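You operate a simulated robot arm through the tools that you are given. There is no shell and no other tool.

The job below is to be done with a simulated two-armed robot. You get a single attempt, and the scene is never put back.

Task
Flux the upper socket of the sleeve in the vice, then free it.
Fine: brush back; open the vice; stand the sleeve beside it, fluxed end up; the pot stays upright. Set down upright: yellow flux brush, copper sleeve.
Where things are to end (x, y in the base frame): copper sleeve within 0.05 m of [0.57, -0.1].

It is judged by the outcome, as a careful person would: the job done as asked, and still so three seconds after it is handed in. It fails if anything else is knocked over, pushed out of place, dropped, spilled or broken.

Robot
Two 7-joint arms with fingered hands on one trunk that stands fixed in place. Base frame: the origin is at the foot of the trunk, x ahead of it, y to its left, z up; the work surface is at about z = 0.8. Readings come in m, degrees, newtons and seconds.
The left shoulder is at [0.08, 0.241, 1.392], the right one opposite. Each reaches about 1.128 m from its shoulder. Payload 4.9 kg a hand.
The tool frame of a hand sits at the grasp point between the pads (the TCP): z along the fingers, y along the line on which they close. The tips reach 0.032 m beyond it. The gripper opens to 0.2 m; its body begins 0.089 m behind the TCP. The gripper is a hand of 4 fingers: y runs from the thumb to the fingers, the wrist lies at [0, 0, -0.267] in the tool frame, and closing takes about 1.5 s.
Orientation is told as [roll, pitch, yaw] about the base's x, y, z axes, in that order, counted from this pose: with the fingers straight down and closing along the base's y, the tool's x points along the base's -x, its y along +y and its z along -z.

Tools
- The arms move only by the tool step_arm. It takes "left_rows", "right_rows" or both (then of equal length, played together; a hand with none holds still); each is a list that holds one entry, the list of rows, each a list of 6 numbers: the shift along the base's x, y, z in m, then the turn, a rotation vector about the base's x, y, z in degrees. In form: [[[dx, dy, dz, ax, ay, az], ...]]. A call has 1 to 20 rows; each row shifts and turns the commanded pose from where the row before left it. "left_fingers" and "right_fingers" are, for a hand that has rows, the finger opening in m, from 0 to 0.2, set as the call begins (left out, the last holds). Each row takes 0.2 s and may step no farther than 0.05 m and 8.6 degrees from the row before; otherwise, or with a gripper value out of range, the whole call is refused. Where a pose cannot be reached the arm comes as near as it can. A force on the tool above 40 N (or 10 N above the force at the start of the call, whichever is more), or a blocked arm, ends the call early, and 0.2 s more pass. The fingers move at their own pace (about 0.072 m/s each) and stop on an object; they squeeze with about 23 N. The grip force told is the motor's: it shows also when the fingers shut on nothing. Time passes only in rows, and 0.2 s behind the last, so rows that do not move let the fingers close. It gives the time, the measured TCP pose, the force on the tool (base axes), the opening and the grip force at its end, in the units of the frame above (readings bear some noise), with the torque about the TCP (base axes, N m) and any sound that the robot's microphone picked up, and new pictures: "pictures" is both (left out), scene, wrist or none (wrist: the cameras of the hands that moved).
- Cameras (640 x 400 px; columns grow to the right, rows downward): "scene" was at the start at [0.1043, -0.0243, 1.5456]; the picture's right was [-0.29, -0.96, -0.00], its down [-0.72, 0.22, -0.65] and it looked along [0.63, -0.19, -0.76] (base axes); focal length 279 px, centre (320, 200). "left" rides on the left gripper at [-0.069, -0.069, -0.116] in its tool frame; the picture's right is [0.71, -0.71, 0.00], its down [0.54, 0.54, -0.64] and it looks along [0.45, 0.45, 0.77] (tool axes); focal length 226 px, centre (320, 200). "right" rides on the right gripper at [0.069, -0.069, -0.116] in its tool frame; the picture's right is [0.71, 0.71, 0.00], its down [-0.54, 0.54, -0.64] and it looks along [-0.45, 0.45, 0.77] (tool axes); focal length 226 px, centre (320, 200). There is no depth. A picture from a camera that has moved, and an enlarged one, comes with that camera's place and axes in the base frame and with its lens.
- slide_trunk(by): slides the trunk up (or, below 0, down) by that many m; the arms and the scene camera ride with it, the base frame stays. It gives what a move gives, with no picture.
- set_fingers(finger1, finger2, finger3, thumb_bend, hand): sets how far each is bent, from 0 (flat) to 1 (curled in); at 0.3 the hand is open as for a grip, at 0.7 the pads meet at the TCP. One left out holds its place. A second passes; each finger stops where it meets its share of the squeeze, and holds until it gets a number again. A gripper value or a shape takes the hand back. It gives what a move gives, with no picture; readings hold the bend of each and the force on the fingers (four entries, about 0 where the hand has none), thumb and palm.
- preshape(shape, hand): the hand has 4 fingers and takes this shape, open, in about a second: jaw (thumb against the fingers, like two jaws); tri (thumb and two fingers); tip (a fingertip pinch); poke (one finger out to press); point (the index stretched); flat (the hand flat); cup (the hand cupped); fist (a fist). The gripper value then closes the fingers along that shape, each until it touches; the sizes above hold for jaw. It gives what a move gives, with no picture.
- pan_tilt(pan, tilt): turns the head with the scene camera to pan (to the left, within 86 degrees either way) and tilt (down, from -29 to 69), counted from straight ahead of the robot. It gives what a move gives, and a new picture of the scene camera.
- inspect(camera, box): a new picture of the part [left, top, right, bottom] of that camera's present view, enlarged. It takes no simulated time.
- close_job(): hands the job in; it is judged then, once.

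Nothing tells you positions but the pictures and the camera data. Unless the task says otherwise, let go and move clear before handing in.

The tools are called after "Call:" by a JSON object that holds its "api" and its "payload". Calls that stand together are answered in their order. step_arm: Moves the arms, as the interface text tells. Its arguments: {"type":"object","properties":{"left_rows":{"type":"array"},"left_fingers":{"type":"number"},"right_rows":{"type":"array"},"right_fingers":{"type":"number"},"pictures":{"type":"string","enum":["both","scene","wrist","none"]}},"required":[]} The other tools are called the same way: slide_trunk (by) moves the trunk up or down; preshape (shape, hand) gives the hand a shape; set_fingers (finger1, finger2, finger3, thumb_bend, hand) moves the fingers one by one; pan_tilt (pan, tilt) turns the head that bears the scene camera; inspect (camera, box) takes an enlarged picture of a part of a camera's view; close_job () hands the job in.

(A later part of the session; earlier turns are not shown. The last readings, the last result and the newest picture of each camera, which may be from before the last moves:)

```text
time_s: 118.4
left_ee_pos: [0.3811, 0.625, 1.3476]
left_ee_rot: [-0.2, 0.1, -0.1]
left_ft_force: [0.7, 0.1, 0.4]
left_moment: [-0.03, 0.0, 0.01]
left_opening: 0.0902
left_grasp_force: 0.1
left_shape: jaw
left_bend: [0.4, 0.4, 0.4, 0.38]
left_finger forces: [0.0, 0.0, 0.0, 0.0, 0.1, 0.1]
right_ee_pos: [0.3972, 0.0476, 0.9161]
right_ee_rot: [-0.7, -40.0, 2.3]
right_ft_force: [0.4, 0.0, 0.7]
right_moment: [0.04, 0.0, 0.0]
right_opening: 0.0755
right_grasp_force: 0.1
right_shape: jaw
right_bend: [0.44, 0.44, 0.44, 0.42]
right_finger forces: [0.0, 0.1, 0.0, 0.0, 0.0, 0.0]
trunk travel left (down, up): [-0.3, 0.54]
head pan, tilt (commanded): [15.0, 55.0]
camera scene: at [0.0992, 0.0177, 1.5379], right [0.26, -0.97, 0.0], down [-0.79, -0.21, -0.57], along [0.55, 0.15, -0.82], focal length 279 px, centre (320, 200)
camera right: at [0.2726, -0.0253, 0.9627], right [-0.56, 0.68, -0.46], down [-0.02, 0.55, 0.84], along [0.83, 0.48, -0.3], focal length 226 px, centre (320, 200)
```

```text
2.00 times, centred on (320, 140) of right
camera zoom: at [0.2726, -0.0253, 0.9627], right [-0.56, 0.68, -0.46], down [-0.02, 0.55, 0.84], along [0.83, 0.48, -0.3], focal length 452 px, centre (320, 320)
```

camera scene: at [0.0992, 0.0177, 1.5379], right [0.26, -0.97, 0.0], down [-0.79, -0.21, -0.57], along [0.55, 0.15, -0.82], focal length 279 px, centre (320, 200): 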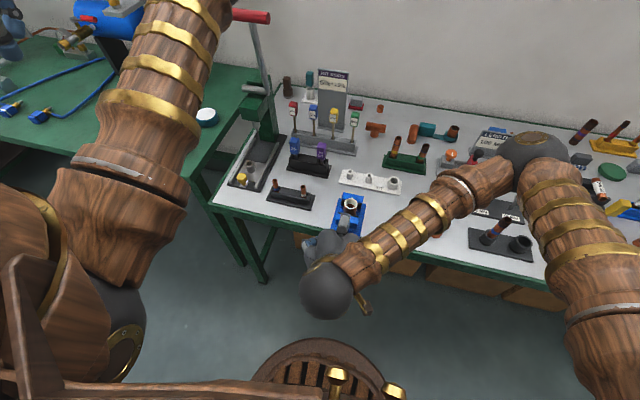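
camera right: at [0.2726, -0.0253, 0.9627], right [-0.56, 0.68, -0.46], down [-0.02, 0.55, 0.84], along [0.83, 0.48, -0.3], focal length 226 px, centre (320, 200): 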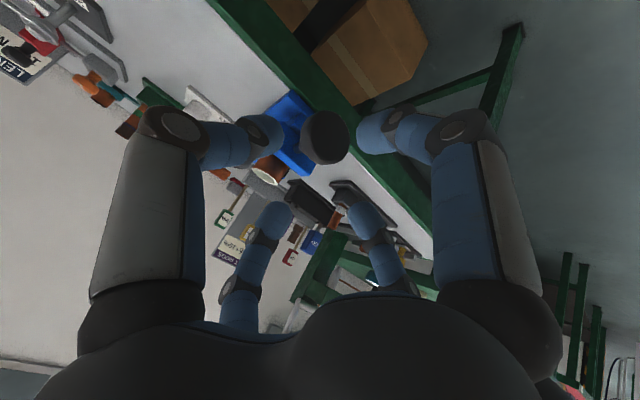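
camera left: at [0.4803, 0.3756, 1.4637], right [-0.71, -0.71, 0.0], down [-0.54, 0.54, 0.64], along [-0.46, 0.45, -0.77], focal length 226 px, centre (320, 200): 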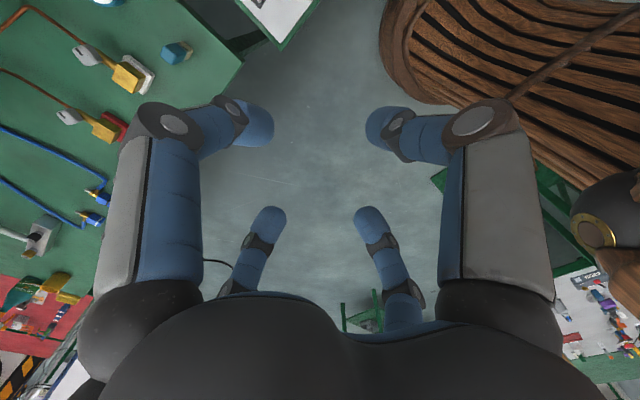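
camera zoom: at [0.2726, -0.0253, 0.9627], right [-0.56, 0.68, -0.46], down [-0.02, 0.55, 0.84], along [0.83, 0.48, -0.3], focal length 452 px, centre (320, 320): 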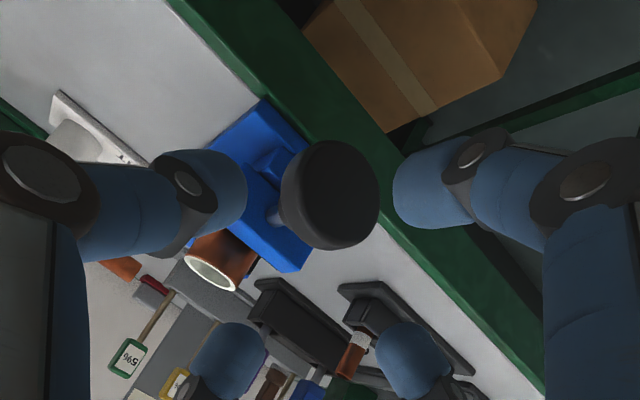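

Call:
{"api": "step_arm", "payload": {"right_rows": [[[0.0, 0.0015, -0.001, 0.5, 0, -1.85], [0.0117, 0.0004, -0.0142, 0, 0, 0], [0.0117, 0.0004, -0.0142, 0, 0, 0], [0.0117, 0.0003, -0.0142, 0, 0, 0], [0.0117, 0.0003, -0.0142, 0, 0, 0], [0, 0, 0, 0, 0, 0]]], "pictures": "both"}}

Call:
{"api": "inspect", "payload": {"camera": "right", "box": [200, 60, 440, 260]}}

Call:
{"api": "inspect", "payload": {"camera": "scene", "box": [300, 170, 400, 270]}}

```text
time_s: 119.8
left_ee_pos: [0.3817, 0.6242, 1.3466]
left_ee_rot: [-0.1, 0.1, 0.0]
left_ft_force: [-0.3, -0.3, -0.4]
left_moment: [-0.02, 0.02, -0.01]
left_opening: 0.0901
left_grasp_force: 0.1
left_shape: jaw
left_bend: [0.4, 0.4, 0.4, 0.38]
left_finger forces: [0.0, 0.0, 0.0, 0.0, 0.0, 0.0]
right_ee_pos: [0.4437, 0.0514, 0.8584]
right_ee_rot: [-0.1, -40.1, 0.1]
right_ft_force: [-0.2, 0.1, -0.6]
right_moment: [0.0, -0.04, 0.05]
right_opening: 0.0751
right_grasp_force: 0.0
right_shape: jaw
right_bend: [0.44, 0.44, 0.44, 0.42]
right_finger forces: [0.0, 0.0, 0.0, 0.0, 0.1, 0.1]
trunk travel left (down, up): [-0.3, 0.54]
head pan, tilt (commanded): [15.0, 55.0]
camera scene: at [0.0993, 0.0177, 1.5379], right [0.26, -0.97, 0.0], down [-0.79, -0.21, -0.57], along [0.55, 0.15, -0.82], focal length 279 px, centre (320, 200)
camera right: at [0.3175, -0.0171, 0.9035], right [-0.54, 0.71, -0.46], down [0.0, 0.54, 0.84], along [0.84, 0.45, -0.3], focal length 226 px, centre (320, 200)
```

scene: 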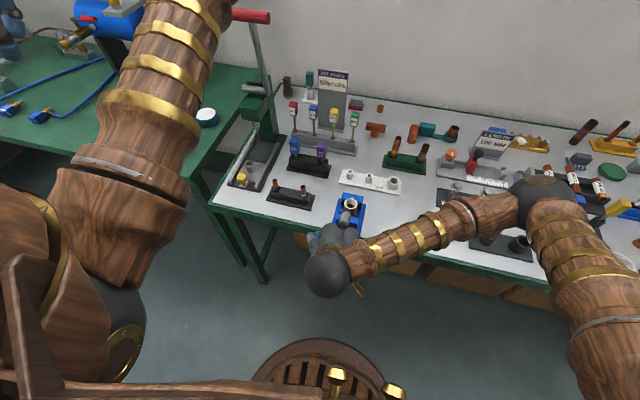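
right: 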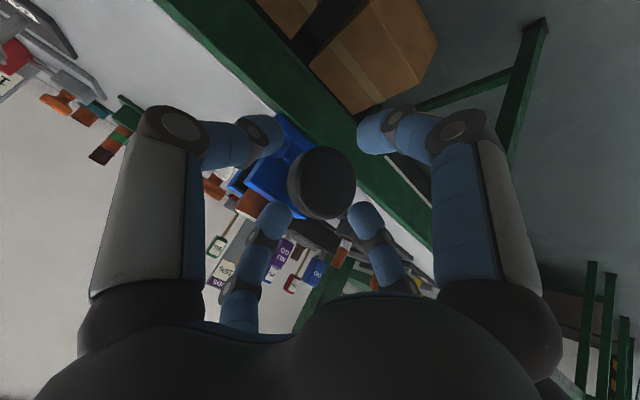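

```text
2.00 times, centred on (320, 160) of right
camera zoom: at [0.3175, -0.0171, 0.9035], right [-0.54, 0.71, -0.46], down [0.0, 0.54, 0.84], along [0.84, 0.45, -0.3], focal length 452 px, centre (320, 280)
```

zoom: 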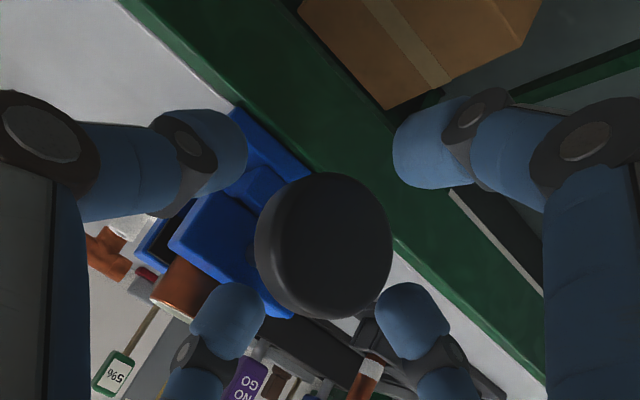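

```text
4.00 times, centred on (350, 220) of scene
camera zoom: at [0.0993, 0.0177, 1.5379], right [0.26, -0.97, 0.0], down [-0.79, -0.21, -0.57], along [0.55, 0.15, -0.82], focal length 1116 px, centre (200, 120)
```

zoom: 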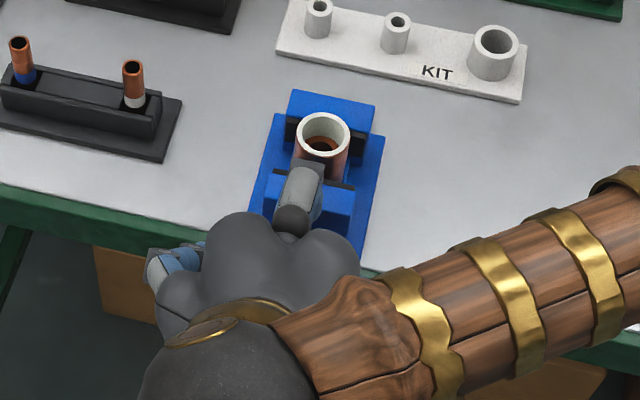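

The four open fingers surround the knob without touching. Rolling the open hand +48° about the knob's axis.

Call:
{"api": "step_arm", "payload": {"right_rows": [[[0, -0.0021, -0.0001, 8, 0, 0], [0, -0.0021, -0.0004, 8, 0, 0], [0, -0.002, -0.0007, 8, 0, 0], [0, -0.0019, -0.001, 8, 0, 0], [0, -0.0017, -0.0013, 8, 0, 0], [0, -0.0015, -0.0015, 8, 0, 0], [0, 0, 0, 0, 0, 0]]], "pictures": "wrist"}}

Call:
{"api": "inspect", "payload": {"camera": "right", "box": [200, 80, 440, 280]}}

Call:
{"api": "inspect", "payload": {"camera": "scene", "box": [300, 170, 400, 270]}}

```text
time_s: 121.4
left_ee_pos: [0.3826, 0.6243, 1.3468]
left_ee_rot: [-0.2, 0.0, 0.0]
left_ft_force: [-0.4, -0.3, -0.4]
left_moment: [0.02, 0.04, -0.03]
left_opening: 0.0901
left_grasp_force: 0.0
left_shape: jaw
left_bend: [0.4, 0.4, 0.4, 0.38]
left_finger forces: [0.1, 0.0, 0.0, 0.0, 0.1, 0.0]
right_ee_pos: [0.4431, 0.0393, 0.8535]
right_ee_rot: [55.4, -25.4, -31.8]
right_ft_force: [0.2, 0.1, 0.1]
right_moment: [-0.01, -0.03, 0.02]
right_opening: 0.0754
right_grasp_force: 0.2
right_shape: jaw
right_bend: [0.44, 0.44, 0.44, 0.42]
right_finger forces: [0.0, 0.1, 0.0, 0.1, 0.0, 0.0]
trunk travel left (down, up): [-0.3, 0.54]
head pan, tilt (commanded): [15.0, 55.0]
camera right: at [0.3179, -0.0402, 0.8319], right [-0.54, 0.81, 0.22], down [0.0, -0.26, 0.96], along [0.84, 0.52, 0.14], focal length 226 px, centre (320, 200)
```

right: 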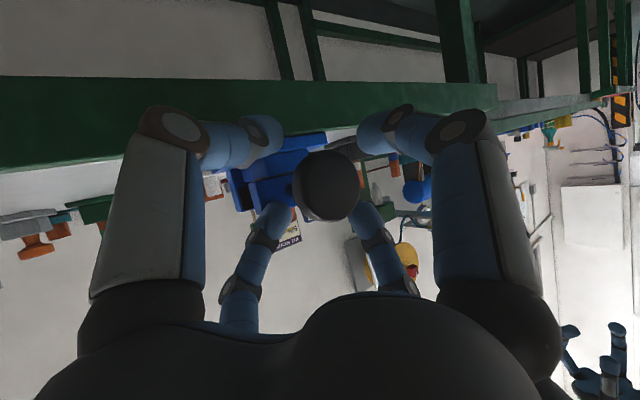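

```text
2.00 times, centred on (320, 180) of right
camera zoom: at [0.3179, -0.0402, 0.8319], right [-0.54, 0.81, 0.22], down [0.0, -0.26, 0.96], along [0.84, 0.52, 0.14], focal length 452 px, centre (320, 240)
```

zoom: 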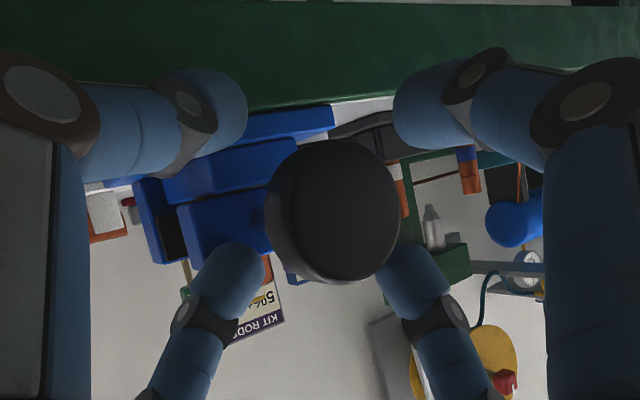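

```text
4.00 times, centred on (350, 220) of scene
camera zoom: at [0.1, 0.0179, 1.5379], right [0.26, -0.97, 0.0], down [-0.79, -0.21, -0.57], along [0.55, 0.15, -0.82], focal length 1116 px, centre (200, 120)
```

zoom: 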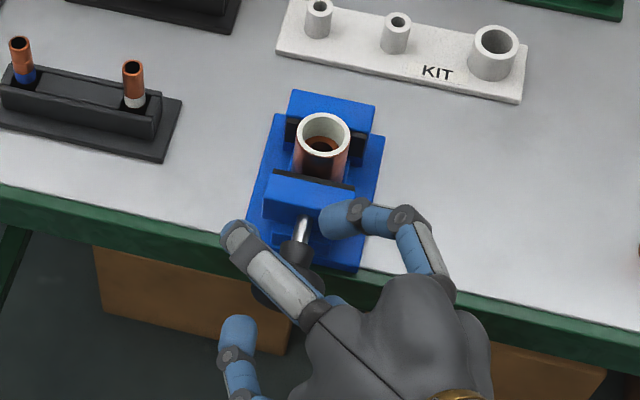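

The knob is centred between the four fingers. Closing the grip.

Call:
{"api": "step_arm", "payload": {"right_rows": [[[0, 0, 0, 0, 0, 0], [0, 0, 0, 0, 0, 0], [0, 0, 0, 0, 0, 0], [0, 0, 0, 0, 0, 0], [0, 0, 0, 0, 0, 0], [0, 0, 0, 0, 0, 0]]], "right_fingers": 0.0, "pictures": "wrist"}}

Call:
{"api": "inspect", "payload": {"camera": "right", "box": [220, 80, 420, 280]}}

Call:
{"api": "inspect", "payload": {"camera": "scene", "box": [310, 190, 390, 270]}}

```text
time_s: 122.8
left_ee_pos: [0.3831, 0.6248, 1.3477]
left_ee_rot: [-0.2, 0.2, -0.1]
left_ft_force: [0.0, 0.4, 0.1]
left_moment: [-0.02, 0.0, 0.0]
left_opening: 0.0901
left_grasp_force: 0.0
left_shape: jaw
left_bend: [0.4, 0.4, 0.4, 0.38]
left_finger forces: [0.0, 0.0, 0.0, 0.1, 0.0, 0.0]
right_ee_pos: [0.4445, 0.0397, 0.853]
right_ee_rot: [55.2, -25.4, -32.0]
right_ft_force: [6.1, -0.2, -3.8]
right_moment: [-0.07, 0.09, -0.02]
right_opening: 0.0393
right_grasp_force: 22.4
right_shape: jaw
right_bend: [0.52, 0.55, 0.53, 0.56]
right_finger forces: [23.0, 15.0, 21.0, 0.0, 17.3, 0.0]
trunk travel left (down, up): [-0.3, 0.54]
head pan, tilt (commanded): [15.0, 55.0]
camera right: at [0.3187, -0.0409, 0.8316], right [-0.54, 0.81, 0.22], down [0.0, -0.26, 0.97], along [0.84, 0.52, 0.14], focal length 226 px, centre (320, 200)
```

right: 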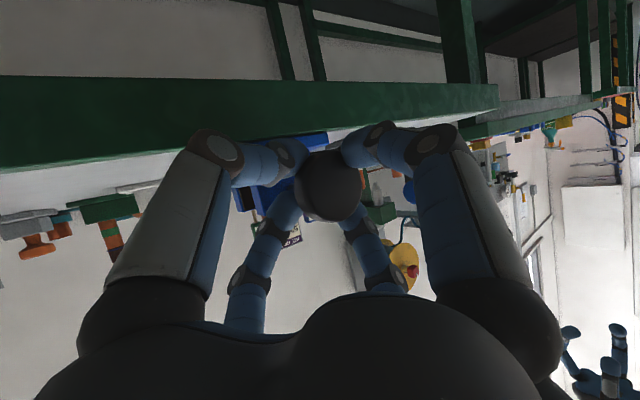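

```text
2.00 times, centred on (320, 180) of right
camera zoom: at [0.3187, -0.0409, 0.8316], right [-0.54, 0.81, 0.22], down [0.0, -0.26, 0.97], along [0.84, 0.52, 0.14], focal length 452 px, centre (320, 240)
```

zoom: 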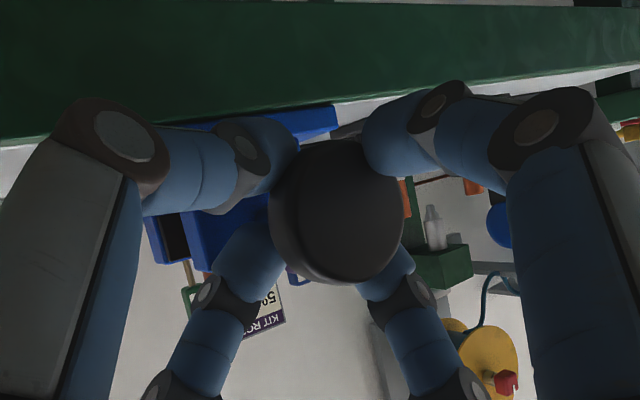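

```text
5.00 times, centred on (350, 230) of scene
camera zoom: at [0.1007, 0.0173, 1.5378], right [0.26, -0.97, 0.0], down [-0.79, -0.21, -0.57], along [0.55, 0.15, -0.82], focal length 1395 px, centre (170, 50)
```

zoom: 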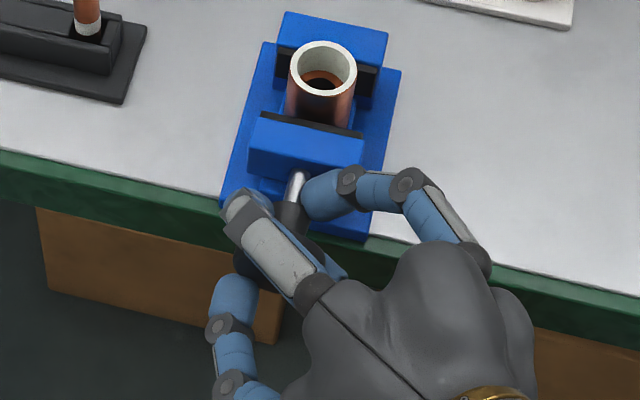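

A firm, balanced grip. Now the loosening stroke, first 24°.

Call:
{"api": "step_arm", "payload": {"right_rows": [[[0, 0.0015, 0.0015, -8, 0, 0], [0, 0.0017, 0.0013, -8, 0, 0], [0, 0.0019, 0.001, -8, 0, 0], [0, 0, 0, 0, 0, 0]]], "pictures": "none"}}

Call:
{"api": "inspect", "payload": {"camera": "right", "box": [220, 80, 420, 280]}}

Call:
{"api": "inspect", "payload": {"camera": "scene", "box": [310, 190, 390, 270]}}

```text
time_s: 123.8
left_ee_pos: [0.3853, 0.6242, 1.3491]
left_ee_rot: [-0.3, 0.2, 0.0]
left_ft_force: [0.4, -0.8, 0.4]
left_moment: [0.02, 0.01, -0.01]
left_opening: 0.0902
left_grasp_force: 0.0
left_shape: jaw
left_bend: [0.4, 0.4, 0.4, 0.38]
left_finger forces: [0.0, 0.0, 0.1, 0.1, 0.0, 0.0]
right_ee_pos: [0.4453, 0.0446, 0.8565]
right_ee_rot: [30.0, -35.8, -18.6]
right_ft_force: [14.3, 3.5, -8.3]
right_moment: [0.63, 0.02, 0.33]
right_opening: 0.0381
right_grasp_force: 22.5
right_shape: jaw
right_bend: [0.52, 0.81, 0.53, 0.56]
right_finger forces: [25.8, 15.5, 19.4, 0.1, 19.8, 0.0]
trunk travel left (down, up): [-0.3, 0.54]
head pan, tilt (commanded): [15.0, 55.0]
```

```text
2.00 times, centred on (320, 180) of right
camera zoom: at [0.3188, -0.0371, 0.8703], right [-0.54, 0.83, -0.13], down [0.0, 0.15, 0.99], along [0.84, 0.54, -0.09], focal length 452 px, centre (320, 240)
```

zoom: 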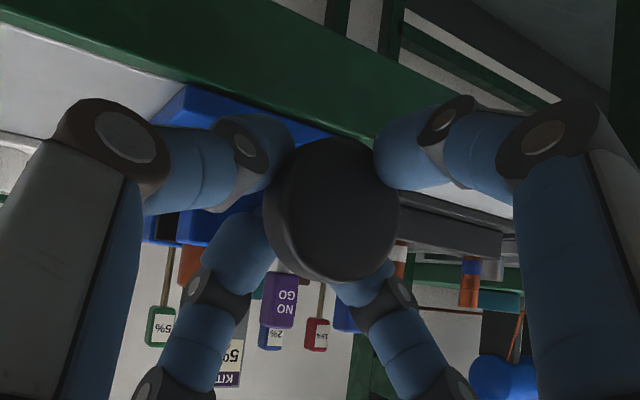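

```text
5.00 times, centred on (350, 230) of scene
camera zoom: at [0.1016, 0.0171, 1.5377], right [0.26, -0.97, 0.0], down [-0.79, -0.21, -0.57], along [0.55, 0.15, -0.82], focal length 1395 px, centre (170, 50)
```

zoom: 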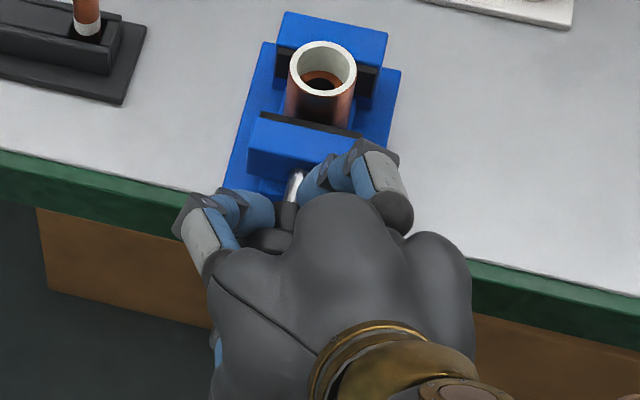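

There is resisting torque (about 0.6 N·m), as expected from a clamped screw. Continuing carefully.

Call:
{"api": "step_arm", "payload": {"right_rows": [[[0, 0.002, 0.0007, -8, 0, 0], [0, 0.0021, 0.0004, -8, 0, 0], [0, 0, 0, 0, 0, 0]]], "pictures": "none"}}

Call:
{"api": "inspect", "payload": {"camera": "right", "box": [220, 80, 420, 280]}}

Call:
{"api": "inspect", "payload": {"camera": "scene", "box": [310, 190, 390, 270]}}

```text
time_s: 124.6
left_ee_pos: [0.3852, 0.6234, 1.3458]
left_ee_rot: [-0.2, 0.2, 0.0]
left_ft_force: [0.7, -0.5, -0.4]
left_moment: [0.04, -0.01, -0.04]
left_opening: 0.0899
left_grasp_force: 0.0
left_shape: jaw
left_bend: [0.4, 0.4, 0.4, 0.38]
left_finger forces: [0.0, 0.0, 0.0, 0.0, 0.0, 0.1]
right_ee_pos: [0.4446, 0.0481, 0.8575]
right_ee_rot: [10.3, -39.5, -6.6]
right_ft_force: [16.5, 0.9, -3.5]
right_moment: [0.67, 0.07, 0.42]
right_opening: 0.0374
right_grasp_force: 23.3
right_shape: jaw
right_bend: [0.52, 0.81, 0.54, 0.56]
right_finger forces: [26.7, 16.8, 17.9, 0.1, 21.2, 0.0]
trunk travel left (down, up): [-0.3, 0.54]
head pan, tilt (commanded): [15.0, 55.0]
```

```text
2.00 times, centred on (320, 180) of right
camera zoom: at [0.3184, -0.0268, 0.8928], right [-0.54, 0.76, -0.35], down [0.0, 0.42, 0.91], along [0.84, 0.49, -0.23], focal length 452 px, centre (320, 240)
```

zoom: 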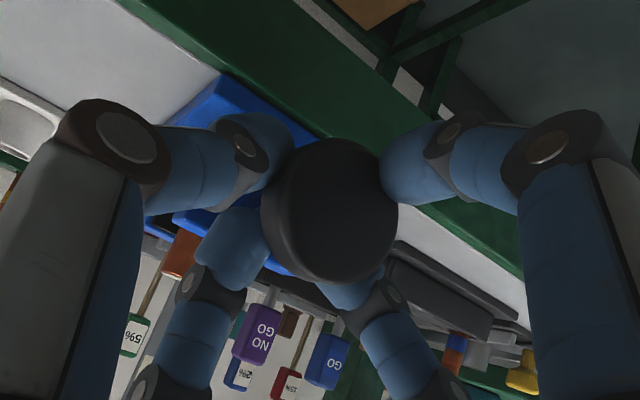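

```text
5.00 times, centred on (350, 230) of scene
camera zoom: at [0.1018, 0.0168, 1.5378], right [0.26, -0.97, 0.0], down [-0.79, -0.21, -0.57], along [0.55, 0.15, -0.82], focal length 1395 px, centre (170, 50)
```

zoom: 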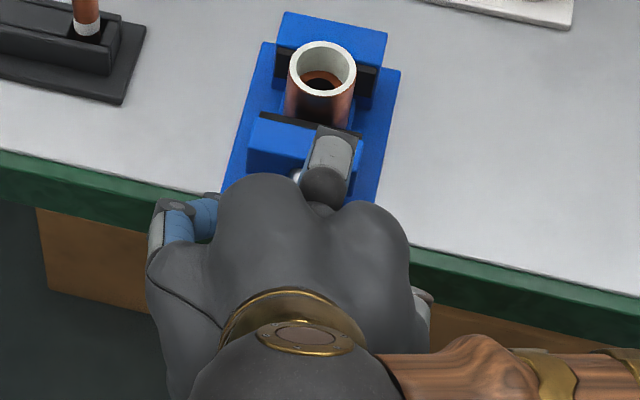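

Torque is steady, so something is turning. I'll finish the stroke to −48° and then measure the jaw.

Call:
{"api": "step_arm", "payload": {"right_rows": [[[0, 0.0021, 0.0001, -8, 0, 0], [0, 0.0021, -0.0001, -8, 0, 0], [0, 0.0021, -0.0004, -8, 0, 0], [0, 0.002, -0.0007, -8, 0, 0], [0, 0.0019, -0.001, -8, 0, 0], [0, 0.0017, -0.0013, -8, 0, 0], [0, 0, 0, 0, 0, 0]]], "pictures": "scene"}}

Call:
{"api": "inspect", "payload": {"camera": "right", "box": [220, 80, 420, 280]}}

Call:
{"api": "inspect", "payload": {"camera": "scene", "box": [310, 180, 390, 260]}}

```text
time_s: 125.1
left_ee_pos: [0.3813, 0.6235, 1.3494]
left_ee_rot: [-0.2, 0.1, -0.1]
left_ft_force: [-1.0, 0.8, -0.6]
left_moment: [-0.07, -0.04, -0.03]
left_opening: 0.0903
left_grasp_force: 0.0
left_shape: jaw
left_bend: [0.4, 0.4, 0.4, 0.38]
left_finger forces: [0.1, 0.0, 0.1, 0.0, 0.0, 0.0]
right_ee_pos: [0.4428, 0.0502, 0.855]
right_ee_rot: [-0.6, -39.5, -0.8]
right_ft_force: [16.8, -4.2, 10.5]
right_moment: [0.3, -0.27, 0.29]
right_opening: 0.0371
right_grasp_force: 23.0
right_shape: jaw
right_bend: [0.82, 0.82, 0.53, 0.56]
right_finger forces: [25.9, 20.4, 21.7, 0.0, 23.2, 0.0]
trunk travel left (down, up): [-0.3, 0.54]
head pan, tilt (commanded): [15.0, 55.0]
stopped in row 2 (right hand): the force on the tool passed its limit at 58 N (the readings are from after the stop); the commanded pose is now the measured one
camera scene: at [0.0995, 0.018, 1.5382], right [0.26, -0.97, 0.0], down [-0.79, -0.21, -0.57], along [0.55, 0.15, -0.82], focal length 279 px, centre (320, 200)
```

scene: 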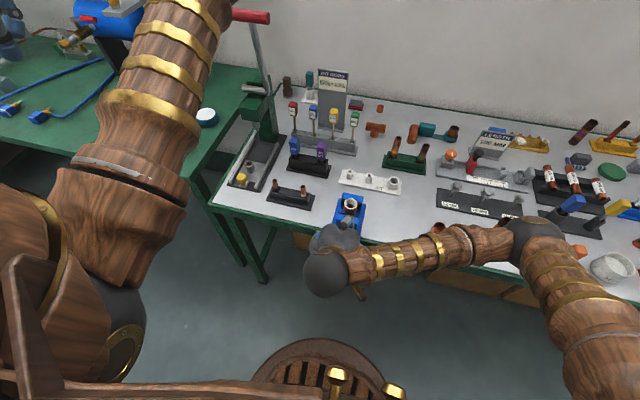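

```text
2.00 times, centred on (320, 180) of right
camera zoom: at [0.3155, -0.0158, 0.9022], right [-0.53, 0.71, -0.46], down [0.02, 0.55, 0.84], along [0.85, 0.44, -0.31], focal length 452 px, centre (320, 240)
```

zoom: 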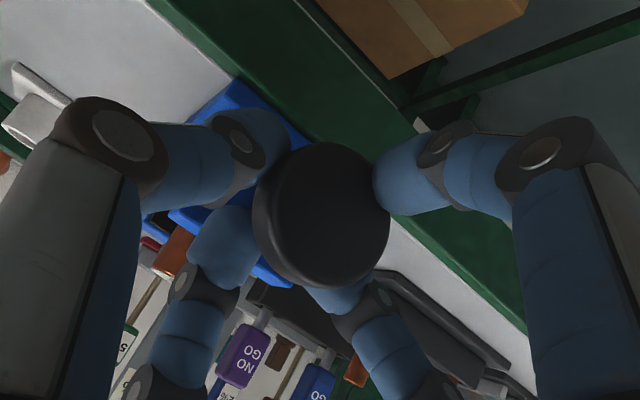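

```text
5.00 times, centred on (350, 220) of scene
camera zoom: at [0.0995, 0.018, 1.5382], right [0.26, -0.97, 0.0], down [-0.79, -0.21, -0.57], along [0.55, 0.15, -0.82], focal length 1395 px, centre (170, 100)
```

zoom: 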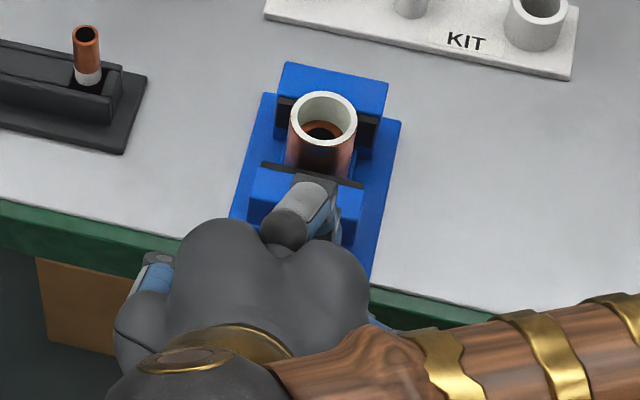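

The stroke ended near vertical again because the arm itself seems to run into a limit past 0°, so I'll work in the range above 0°. Opening the fingers and rolling back to compare the jaw with the earlier picture.

Call:
{"api": "step_arm", "payload": {"right_rows": [[[0, 0, 0, 0, 0, 0], [0, 0, 0, 0, 0, 0], [0, 0, 0, 0, 0, 0], [0, 0, 0, 0, 0, 0]]], "right_fingers": 0.075, "pictures": "none"}}

Call:
{"api": "inspect", "payload": {"camera": "right", "box": [200, 60, 440, 260]}}

```text
time_s: 126.1
left_ee_pos: [0.3819, 0.6248, 1.3483]
left_ee_rot: [-0.2, 0.1, -0.1]
left_ft_force: [0.7, 0.5, -0.1]
left_moment: [0.01, -0.02, -0.01]
left_opening: 0.0902
left_grasp_force: 0.1
left_shape: jaw
left_bend: [0.4, 0.4, 0.4, 0.38]
left_finger forces: [0.0, 0.1, 0.0, 0.0, 0.1, 0.0]
right_ee_pos: [0.441, 0.0517, 0.8532]
right_ee_rot: [-0.7, -39.2, -0.5]
right_ft_force: [-0.3, -0.6, -0.7]
right_moment: [0.0, 0.03, -0.01]
right_opening: 0.0747
right_grasp_force: 0.0
right_shape: jaw
right_bend: [0.44, 0.44, 0.44, 0.42]
right_finger forces: [0.1, 0.0, 0.0, 0.0, 0.1, 0.0]
trunk travel left (down, up): [-0.3, 0.54]
head pan, tilt (commanded): [15.0, 55.0]
```

```text
2.00 times, centred on (320, 160) of right
camera zoom: at [0.3131, -0.0159, 0.9013], right [-0.54, 0.71, -0.45], down [0.02, 0.55, 0.84], along [0.84, 0.44, -0.31], focal length 452 px, centre (320, 280)
```

zoom: 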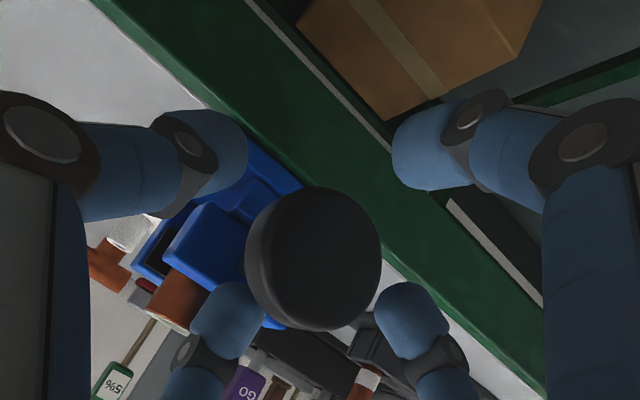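

Call:
{"api": "step_arm", "payload": {"right_rows": [[[0.003, 0, 0.0055, 0.5, -0.8, 0.5], [0, -0.0021, -0.0001, 8, 0, 0], [0, -0.0021, -0.0004, 8, 0, 0], [0, -0.002, -0.0007, 8, 0, 0], [0, -0.0019, -0.001, 8, 0, 0], [0, -0.0017, -0.0013, 8, 0, 0], [0, -0.0015, -0.0015, 8, 0, 0], [0, -0.0013, -0.0017, 8, 0, 0], [0, -0.0011, -0.0019, 8, 0, 0], [0, 0, 0, 0, 0, 0]]], "pictures": "none"}}

Call:
{"api": "inspect", "payload": {"camera": "scene", "box": [300, 170, 400, 270]}}

Call:
{"api": "inspect", "payload": {"camera": "right", "box": [200, 80, 440, 280]}}

```text
time_s: 128.3
left_ee_pos: [0.3831, 0.6239, 1.3477]
left_ee_rot: [-0.2, 0.1, 0.0]
left_ft_force: [-0.1, 0.3, 0.3]
left_moment: [-0.02, 0.07, 0.03]
left_opening: 0.0903
left_grasp_force: 0.0
left_shape: jaw
left_bend: [0.4, 0.4, 0.4, 0.38]
left_finger forces: [0.0, 0.0, 0.1, 0.0, 0.1, 0.0]
right_ee_pos: [0.4433, 0.0371, 0.8494]
right_ee_rot: [69.4, -16.1, -37.1]
right_ft_force: [-0.2, -0.3, -0.3]
right_moment: [0.0, -0.05, 0.02]
right_opening: 0.0748
right_grasp_force: 0.0
right_shape: jaw
right_bend: [0.44, 0.44, 0.44, 0.42]
right_finger forces: [0.0, 0.0, 0.0, 0.0, 0.0, 0.0]
trunk travel left (down, up): [-0.3, 0.54]
head pan, tilt (commanded): [15.0, 55.0]
```

```text
4.00 times, centred on (350, 220) of scene
camera zoom: at [0.1001, 0.0177, 1.5379], right [0.26, -0.97, 0.0], down [-0.79, -0.21, -0.57], along [0.55, 0.15, -0.82], focal length 1116 px, centre (200, 120)
```

zoom: 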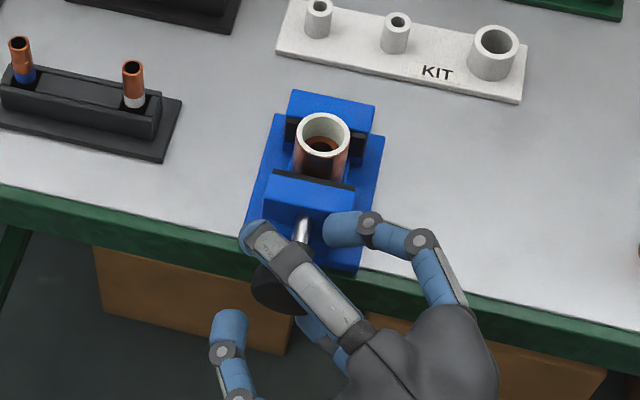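

```text
2.00 times, centred on (320, 180) of right
camera zoom: at [0.316, -0.0322, 0.8077], right [-0.54, 0.72, 0.44], down [0.0, -0.52, 0.85], along [0.84, 0.46, 0.28], focal length 452 px, centre (320, 240)
```

zoom: 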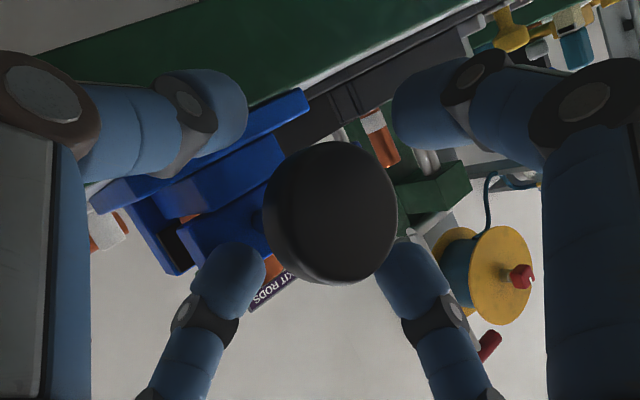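

Compared with before, the jaw has not visibly moved. I'll take a high-zoom baseline of the jaw and then do a clean stroke from +64° to 0°.

Call:
{"api": "inspect", "payload": {"camera": "scene", "box": [333, 190, 373, 225]}}

Call:
{"api": "step_arm", "payload": {"right_rows": [[[0, 0, 0, 0, 0, 0], [0, 0, 0, 0, 0, 0], [0, 0, 0, 0, 0, 0], [0, 0, 0, 0, 0, 0], [0, 0, 0, 0, 0, 0]]], "right_fingers": 0.0, "pictures": "none"}}

Call:
{"api": "step_arm", "payload": {"right_rows": [[[0, 0.0011, 0.0019, -8, 0, 0], [0, 0.0013, 0.0017, -8, 0, 0], [0, 0, 0, 0, 0, 0]]], "pictures": "none"}}

Call:
{"api": "inspect", "payload": {"camera": "scene", "box": [333, 190, 373, 225]}}

```text
11.43 times, centred on (353, 208) of scene
camera zoom: at [0.1001, 0.0177, 1.5379], right [0.26, -0.97, 0.0], down [-0.79, -0.21, -0.57], along [0.55, 0.15, -0.82], focal length 3189 px, centre (-57, 114)
```

zoom: 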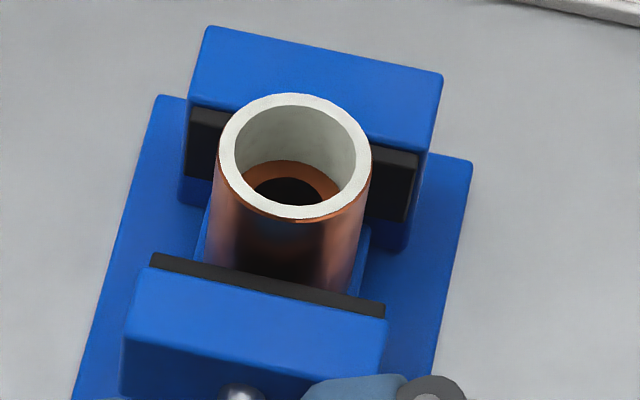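

```text
time_s: 129.5
left_ee_pos: [0.3821, 0.6239, 1.3476]
left_ee_rot: [-0.1, 0.1, -0.1]
left_ft_force: [-0.6, 0.0, -0.2]
left_moment: [-0.03, 0.0, 0.01]
left_opening: 0.0902
left_grasp_force: 0.1
left_shape: jaw
left_bend: [0.4, 0.4, 0.4, 0.38]
left_finger forces: [0.0, 0.0, 0.0, 0.0, 0.0, 0.1]
right_ee_pos: [0.4433, 0.038, 0.8485]
right_ee_rot: [69.4, -16.1, -37.0]
right_ft_force: [5.7, 2.0, -3.0]
right_moment: [-0.05, 0.16, 0.05]
right_opening: 0.0412
right_grasp_force: 23.3
right_shape: jaw
right_bend: [0.53, 0.54, 0.52, 0.55]
right_finger forces: [23.3, 15.9, 20.9, 0.0, 17.6, 0.0]
trunk travel left (down, up): [-0.3, 0.54]
head pan, tilt (commanded): [15.0, 55.0]
```

```text
time_s: 130.3
left_ee_pos: [0.3825, 0.6247, 1.347]
left_ee_rot: [-0.2, 0.2, 0.0]
left_ft_force: [0.7, 0.0, -0.3]
left_moment: [-0.01, 0.0, 0.02]
left_opening: 0.0903
left_grasp_force: 0.0
left_shape: jaw
left_bend: [0.4, 0.4, 0.4, 0.38]
left_finger forces: [0.0, 0.1, 0.0, 0.0, 0.0, 0.1]
right_ee_pos: [0.4431, 0.0392, 0.8531]
right_ee_rot: [55.2, -25.3, -31.9]
right_ft_force: [7.8, 7.5, -4.5]
right_moment: [0.7, -0.01, 0.25]
right_opening: 0.0399
right_grasp_force: 22.9
right_shape: jaw
right_bend: [0.53, 0.81, 0.52, 0.55]
right_finger forces: [24.0, 15.7, 20.2, 0.0, 19.9, 0.0]
trunk travel left (down, up): [-0.3, 0.54]
head pan, tilt (commanded): [15.0, 55.0]
```

```text
11.43 times, centred on (353, 208) of scene
camera zoom: at [0.1007, 0.018, 1.5378], right [0.26, -0.97, 0.0], down [-0.79, -0.21, -0.57], along [0.55, 0.15, -0.82], focal length 3189 px, centre (-57, 114)
```

zoom: 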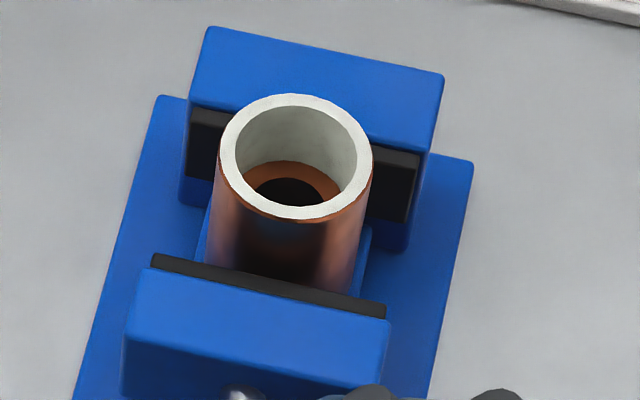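

Call:
{"api": "step_arm", "payload": {"right_rows": [[[0, 0.0015, 0.0015, -8, 0, 0], [0, 0.0017, 0.0013, -8, 0, 0], [0, 0.0019, 0.001, -8, 0, 0], [0, 0.002, 0.0007, -8, 0, 0], [0, 0, 0, 0, 0, 0]]], "pictures": "none"}}

Call:
{"api": "inspect", "payload": {"camera": "scene", "box": [333, 190, 373, 225]}}

Call:
{"api": "inspect", "payload": {"camera": "right", "box": [220, 80, 420, 280]}}

```text
time_s: 131.5
left_ee_pos: [0.3816, 0.6232, 1.3473]
left_ee_rot: [-0.1, 0.1, 0.0]
left_ft_force: [-0.2, -0.9, -0.4]
left_moment: [0.0, -0.01, 0.01]
left_opening: 0.09
left_grasp_force: 0.0
left_shape: jaw
left_bend: [0.4, 0.4, 0.4, 0.38]
left_finger forces: [0.0, 0.0, 0.0, 0.0, 0.0, 0.0]
right_ee_pos: [0.4433, 0.0447, 0.8569]
right_ee_rot: [20.5, -37.9, -13.2]
right_ft_force: [-0.1, -0.7, -4.9]
right_moment: [0.83, 0.42, 0.5]
right_opening: 0.0388
right_grasp_force: 22.9
right_shape: jaw
right_bend: [0.82, 0.82, 0.82, 0.55]
right_finger forces: [32.7, 17.0, 25.1, 0.0, 20.0, 0.0]
trunk travel left (down, up): [-0.3, 0.54]
head pan, tilt (commanded): [15.0, 55.0]
```

```text
11.43 times, centred on (353, 208) of scene
camera zoom: at [0.0998, 0.0164, 1.5378], right [0.26, -0.97, 0.0], down [-0.79, -0.21, -0.57], along [0.55, 0.15, -0.82], focal length 3189 px, centre (-57, 114)
```

zoom: 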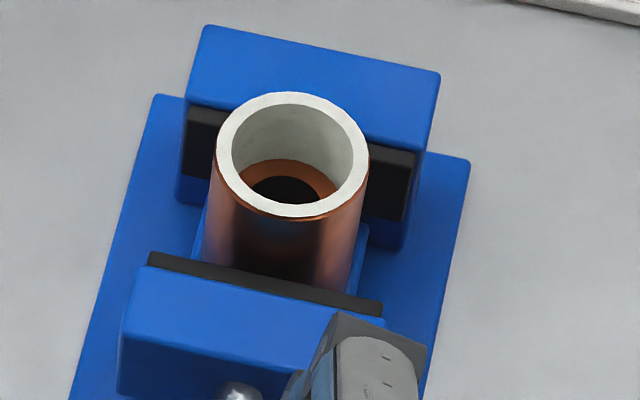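

```text
2.00 times, centred on (320, 180) of right
camera zoom: at [0.3168, -0.0326, 0.8824], right [-0.54, 0.81, -0.24], down [0.01, 0.29, 0.96], along [0.84, 0.52, -0.16], focal length 452 px, centre (320, 240)
```

zoom: 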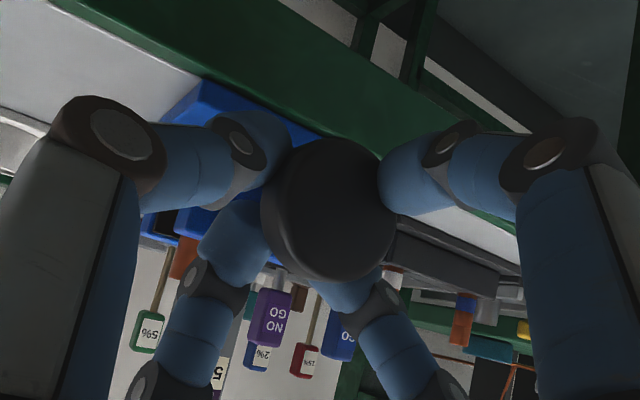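

The jaw has not moved and the torque climbs, which looks like turning against a stop — this screw may loosen the other way. With the grip still on, I'll turn back the opposite way and watch the torque.

Call:
{"api": "step_arm", "payload": {"right_rows": [[[0, -0.002, -0.0007, 8, 0, 0], [0, -0.0019, -0.001, 8, 0, 0], [0, 0, 0, 0, 0, 0]]], "pictures": "none"}}

Call:
{"api": "step_arm", "payload": {"right_rows": [[[0, -0.0017, -0.0013, 8, 0, 0], [0, -0.0015, -0.0015, 8, 0, 0], [0, 0, 0, 0, 0, 0]]], "pictures": "none"}}

Call:
{"api": "inspect", "payload": {"camera": "scene", "box": [333, 190, 373, 225]}}

```text
time_s: 132.3
left_ee_pos: [0.3821, 0.6225, 1.3483]
left_ee_rot: [0.0, 0.1, -0.2]
left_ft_force: [0.6, -0.6, -0.1]
left_moment: [0.01, 0.03, 0.03]
left_opening: 0.0901
left_grasp_force: 0.1
left_shape: jaw
left_bend: [0.4, 0.4, 0.4, 0.38]
left_finger forces: [0.0, 0.0, 0.0, 0.0, 0.0, 0.0]
right_ee_pos: [0.4443, 0.0416, 0.8568]
right_ee_rot: [39.3, -33.0, -24.4]
right_ft_force: [0.2, -11.3, 5.4]
right_moment: [-0.11, 0.2, 0.53]
right_opening: 0.0393
right_grasp_force: 23.2
right_shape: jaw
right_bend: [0.53, 0.81, 0.82, 0.55]
right_finger forces: [34.9, 15.6, 20.5, 0.1, 23.3, 0.0]
trunk travel left (down, up): [-0.3, 0.54]
head pan, tilt (commanded): [15.0, 55.0]
```

```text
time_s: 133.1
left_ee_pos: [0.3823, 0.6241, 1.3474]
left_ee_rot: [-0.1, 0.1, -0.2]
left_ft_force: [-0.3, 0.3, 0.4]
left_moment: [0.02, 0.02, -0.01]
left_opening: 0.0901
left_grasp_force: 0.1
left_shape: jaw
left_bend: [0.4, 0.4, 0.4, 0.38]
left_finger forces: [0.0, 0.0, 0.1, 0.0, 0.0, 0.1]
right_ee_pos: [0.4443, 0.0377, 0.8542]
right_ee_rot: [55.4, -25.3, -32.1]
right_ft_force: [6.7, -7.6, 1.1]
right_moment: [-0.04, -0.05, 0.49]
right_opening: 0.039
right_grasp_force: 23.4
right_shape: jaw
right_bend: [0.53, 0.81, 0.82, 0.56]
right_finger forces: [32.0, 16.2, 21.9, 0.0, 23.8, 0.0]
trunk travel left (down, up): [-0.3, 0.54]
head pan, tilt (commanded): [15.0, 55.0]
```

```text
11.43 times, centred on (353, 208) of scene
camera zoom: at [0.1003, 0.0161, 1.5379], right [0.26, -0.97, 0.0], down [-0.79, -0.21, -0.57], along [0.55, 0.15, -0.82], focal length 3189 px, centre (-57, 114)
```

zoom: 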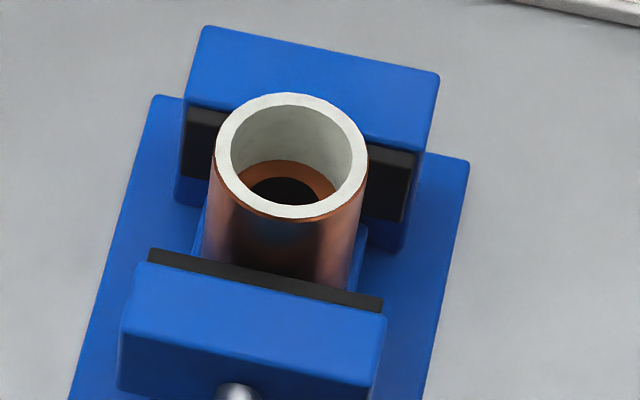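

Call:
{"api": "inspect", "payload": {"camera": "scene", "box": [336, 204, 360, 222]}}

Call:
{"api": "inspect", "payload": {"camera": "right", "box": [220, 80, 420, 280]}}

```text
16.00 times, centred on (348, 213) of scene
camera zoom: at [0.1003, 0.0161, 1.5379], right [0.26, -0.97, 0.0], down [-0.79, -0.21, -0.57], along [0.55, 0.15, -0.82], focal length 4465 px, centre (-128, -8)
```

zoom: 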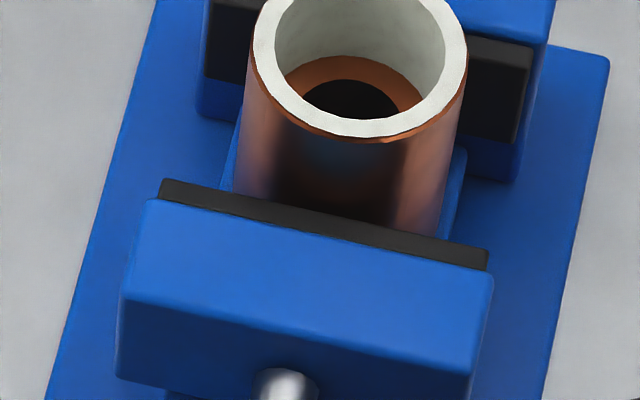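

```text
2.00 times, centred on (320, 180) of right
camera zoom: at [0.3174, -0.041, 0.8333], right [-0.54, 0.81, 0.22], down [0.0, -0.26, 0.96], along [0.84, 0.52, 0.14], focal length 452 px, centre (320, 240)
```

zoom: 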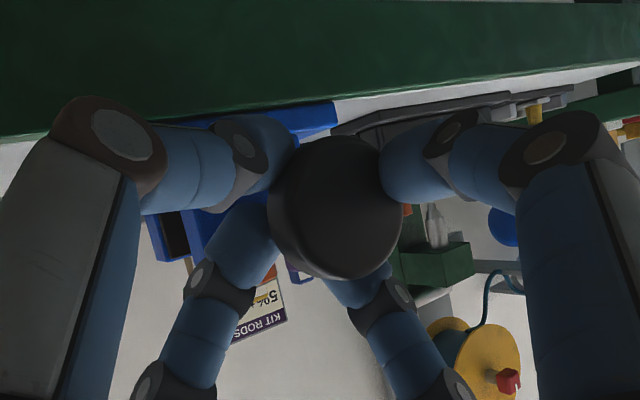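

Call:
{"api": "step_arm", "payload": {"right_rows": [[[0, -0.0013, -0.0017, 8, 0, 0], [0, -0.0011, -0.0019, 8, 0, 0], [0, 0, 0, 0, 0, 0], [0, 0, 0, 0, 0, 0]]], "pictures": "none"}}

Call:
{"api": "inspect", "payload": {"camera": "scene", "box": [336, 204, 360, 222]}}

Call:
{"api": "step_arm", "payload": {"right_rows": [[[0, 0.0011, 0.0019, -8, 0, 0], [0, 0.0013, 0.0017, -8, 0, 0], [0, 0.0015, 0.0015, -8, 0, 0], [0, 0.0017, 0.0013, -8, 0, 0], [0, 0, 0, 0, 0, 0], [0, 0, 0, 0, 0, 0]]], "pictures": "none"}}

Call:
{"api": "inspect", "payload": {"camera": "scene", "box": [336, 204, 360, 222]}}

```text
time_s: 134.1
left_ee_pos: [0.382, 0.625, 1.3475]
left_ee_rot: [-0.1, 0.2, 0.0]
left_ft_force: [-0.6, 0.1, 0.0]
left_moment: [0.02, -0.02, -0.05]
left_opening: 0.0899
left_grasp_force: 0.1
left_shape: jaw
left_bend: [0.4, 0.4, 0.4, 0.38]
left_finger forces: [0.1, 0.0, 0.1, 0.0, 0.1, 0.0]
right_ee_pos: [0.4455, 0.0352, 0.8509]
right_ee_rot: [69.3, -16.1, -37.2]
right_ft_force: [11.9, -7.4, -2.5]
right_moment: [-0.07, -0.21, 0.36]
right_opening: 0.0387
right_grasp_force: 22.8
right_shape: jaw
right_bend: [0.53, 0.81, 0.82, 0.55]
right_finger forces: [28.9, 16.4, 22.2, 0.1, 25.5, 0.1]
trunk travel left (down, up): [-0.3, 0.54]
head pan, tilt (commanded): [15.0, 55.0]
```

```text
16.00 times, centred on (348, 213) of scene
camera zoom: at [0.1011, 0.0165, 1.5378], right [0.26, -0.97, 0.0], down [-0.79, -0.21, -0.57], along [0.55, 0.15, -0.82], focal length 4465 px, centre (-128, -8)
```

zoom: 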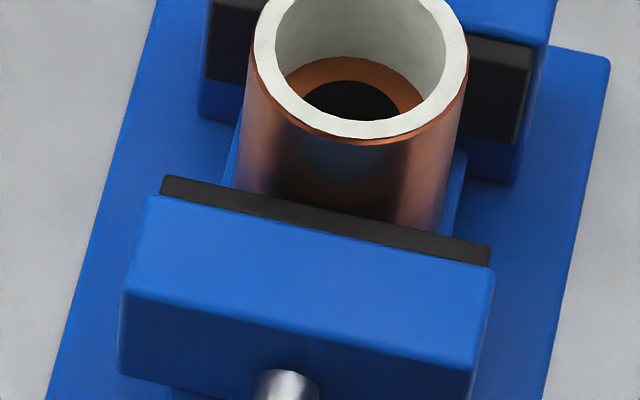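

```text
time_s: 135.5
left_ee_pos: [0.3825, 0.6227, 1.3489]
left_ee_rot: [-0.2, 0.2, -0.2]
left_ft_force: [-0.2, -0.6, 0.2]
left_moment: [0.02, -0.01, 0.0]
left_opening: 0.0902
left_grasp_force: 0.0
left_shape: jaw
left_bend: [0.4, 0.4, 0.4, 0.38]
left_finger forces: [0.1, 0.0, 0.0, 0.0, 0.0, 0.1]
right_ee_pos: [0.4441, 0.0419, 0.857]
right_ee_rot: [39.2, -32.9, -24.4]
right_ft_force: [14.6, -16.6, 6.4]
right_moment: [-0.11, -0.24, 0.3]
right_opening: 0.0389
right_grasp_force: 23.1
right_shape: jaw
right_bend: [0.82, 0.81, 0.81, 0.55]
right_finger forces: [28.1, 17.2, 29.0, 0.0, 27.3, 0.0]
trunk travel left (down, up): [-0.3, 0.54]
head pan, tilt (commanded): [15.0, 55.0]
```

```text
16.00 times, centred on (348, 213) of scene
camera zoom: at [0.1008, 0.0153, 1.5379], right [0.26, -0.97, 0.0], down [-0.79, -0.21, -0.57], along [0.55, 0.15, -0.82], focal length 4465 px, centre (-128, -8)
```

zoom: 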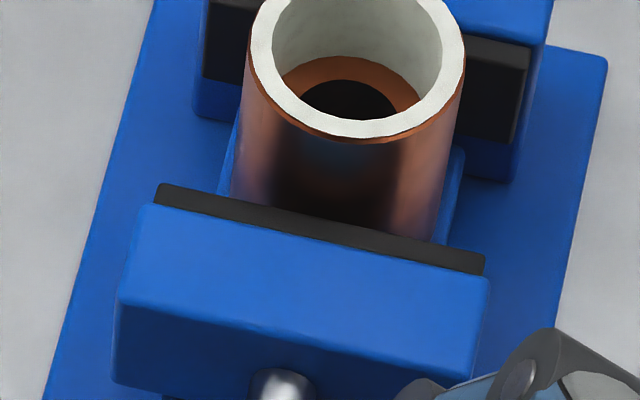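

Now it is clear: with this grip, turning negative moves the jaw back (about 2 mm per 32°) at low torque. I'll continue in that direction toward 0° and watch the jaw.

Call:
{"api": "step_arm", "payload": {"right_rows": [[[0, 0.0019, 0.001, -8, 0, 0], [0, 0.002, 0.0007, -8, 0, 0], [0, 0, 0, 0, 0, 0]]], "pictures": "none"}}

Call:
{"api": "inspect", "payload": {"camera": "scene", "box": [336, 204, 360, 222]}}

Call:
{"api": "inspect", "payload": {"camera": "right", "box": [220, 80, 420, 280]}}

```text
time_s: 136.3
left_ee_pos: [0.383, 0.6229, 1.3471]
left_ee_rot: [0.0, 0.1, -0.1]
left_ft_force: [0.7, 0.0, -0.1]
left_moment: [0.02, -0.02, 0.0]
left_opening: 0.0902
left_grasp_force: 0.1
left_shape: jaw
left_bend: [0.4, 0.4, 0.4, 0.38]
left_finger forces: [0.0, 0.0, 0.0, 0.0, 0.1, 0.0]
right_ee_pos: [0.4421, 0.046, 0.8576]
right_ee_rot: [20.6, -38.0, -13.3]
right_ft_force: [13.8, -5.0, 0.8]
right_moment: [0.63, -0.01, 0.53]
right_opening: 0.0381
right_grasp_force: 22.8
right_shape: jaw
right_bend: [0.82, 0.82, 0.81, 0.55]
right_finger forces: [28.9, 18.2, 32.8, 0.0, 23.6, 0.0]
trunk travel left (down, up): [-0.3, 0.54]
head pan, tilt (commanded): [15.0, 55.0]
```

```text
16.00 times, centred on (348, 213) of scene
camera zoom: at [0.1011, 0.0161, 1.5377], right [0.26, -0.97, 0.0], down [-0.79, -0.21, -0.57], along [0.55, 0.15, -0.82], focal length 4465 px, centre (-128, -8)
```

zoom: 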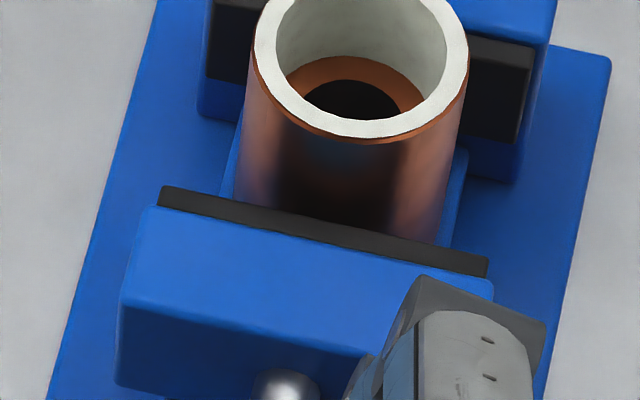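

```text
2.00 times, centred on (320, 180) of right
camera zoom: at [0.316, -0.0319, 0.8824], right [-0.54, 0.81, -0.24], down [0.01, 0.29, 0.96], along [0.84, 0.52, -0.16], focal length 452 px, centre (320, 240)
```

zoom: 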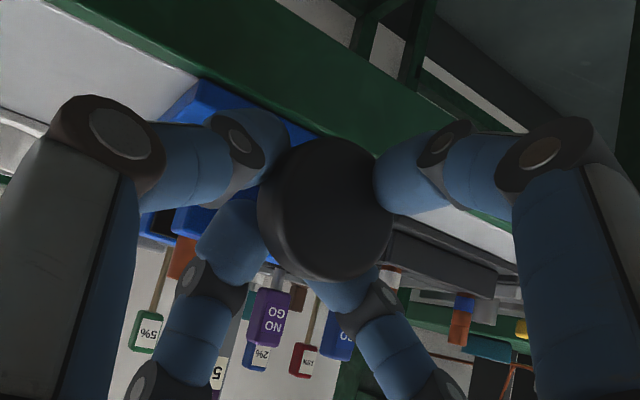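

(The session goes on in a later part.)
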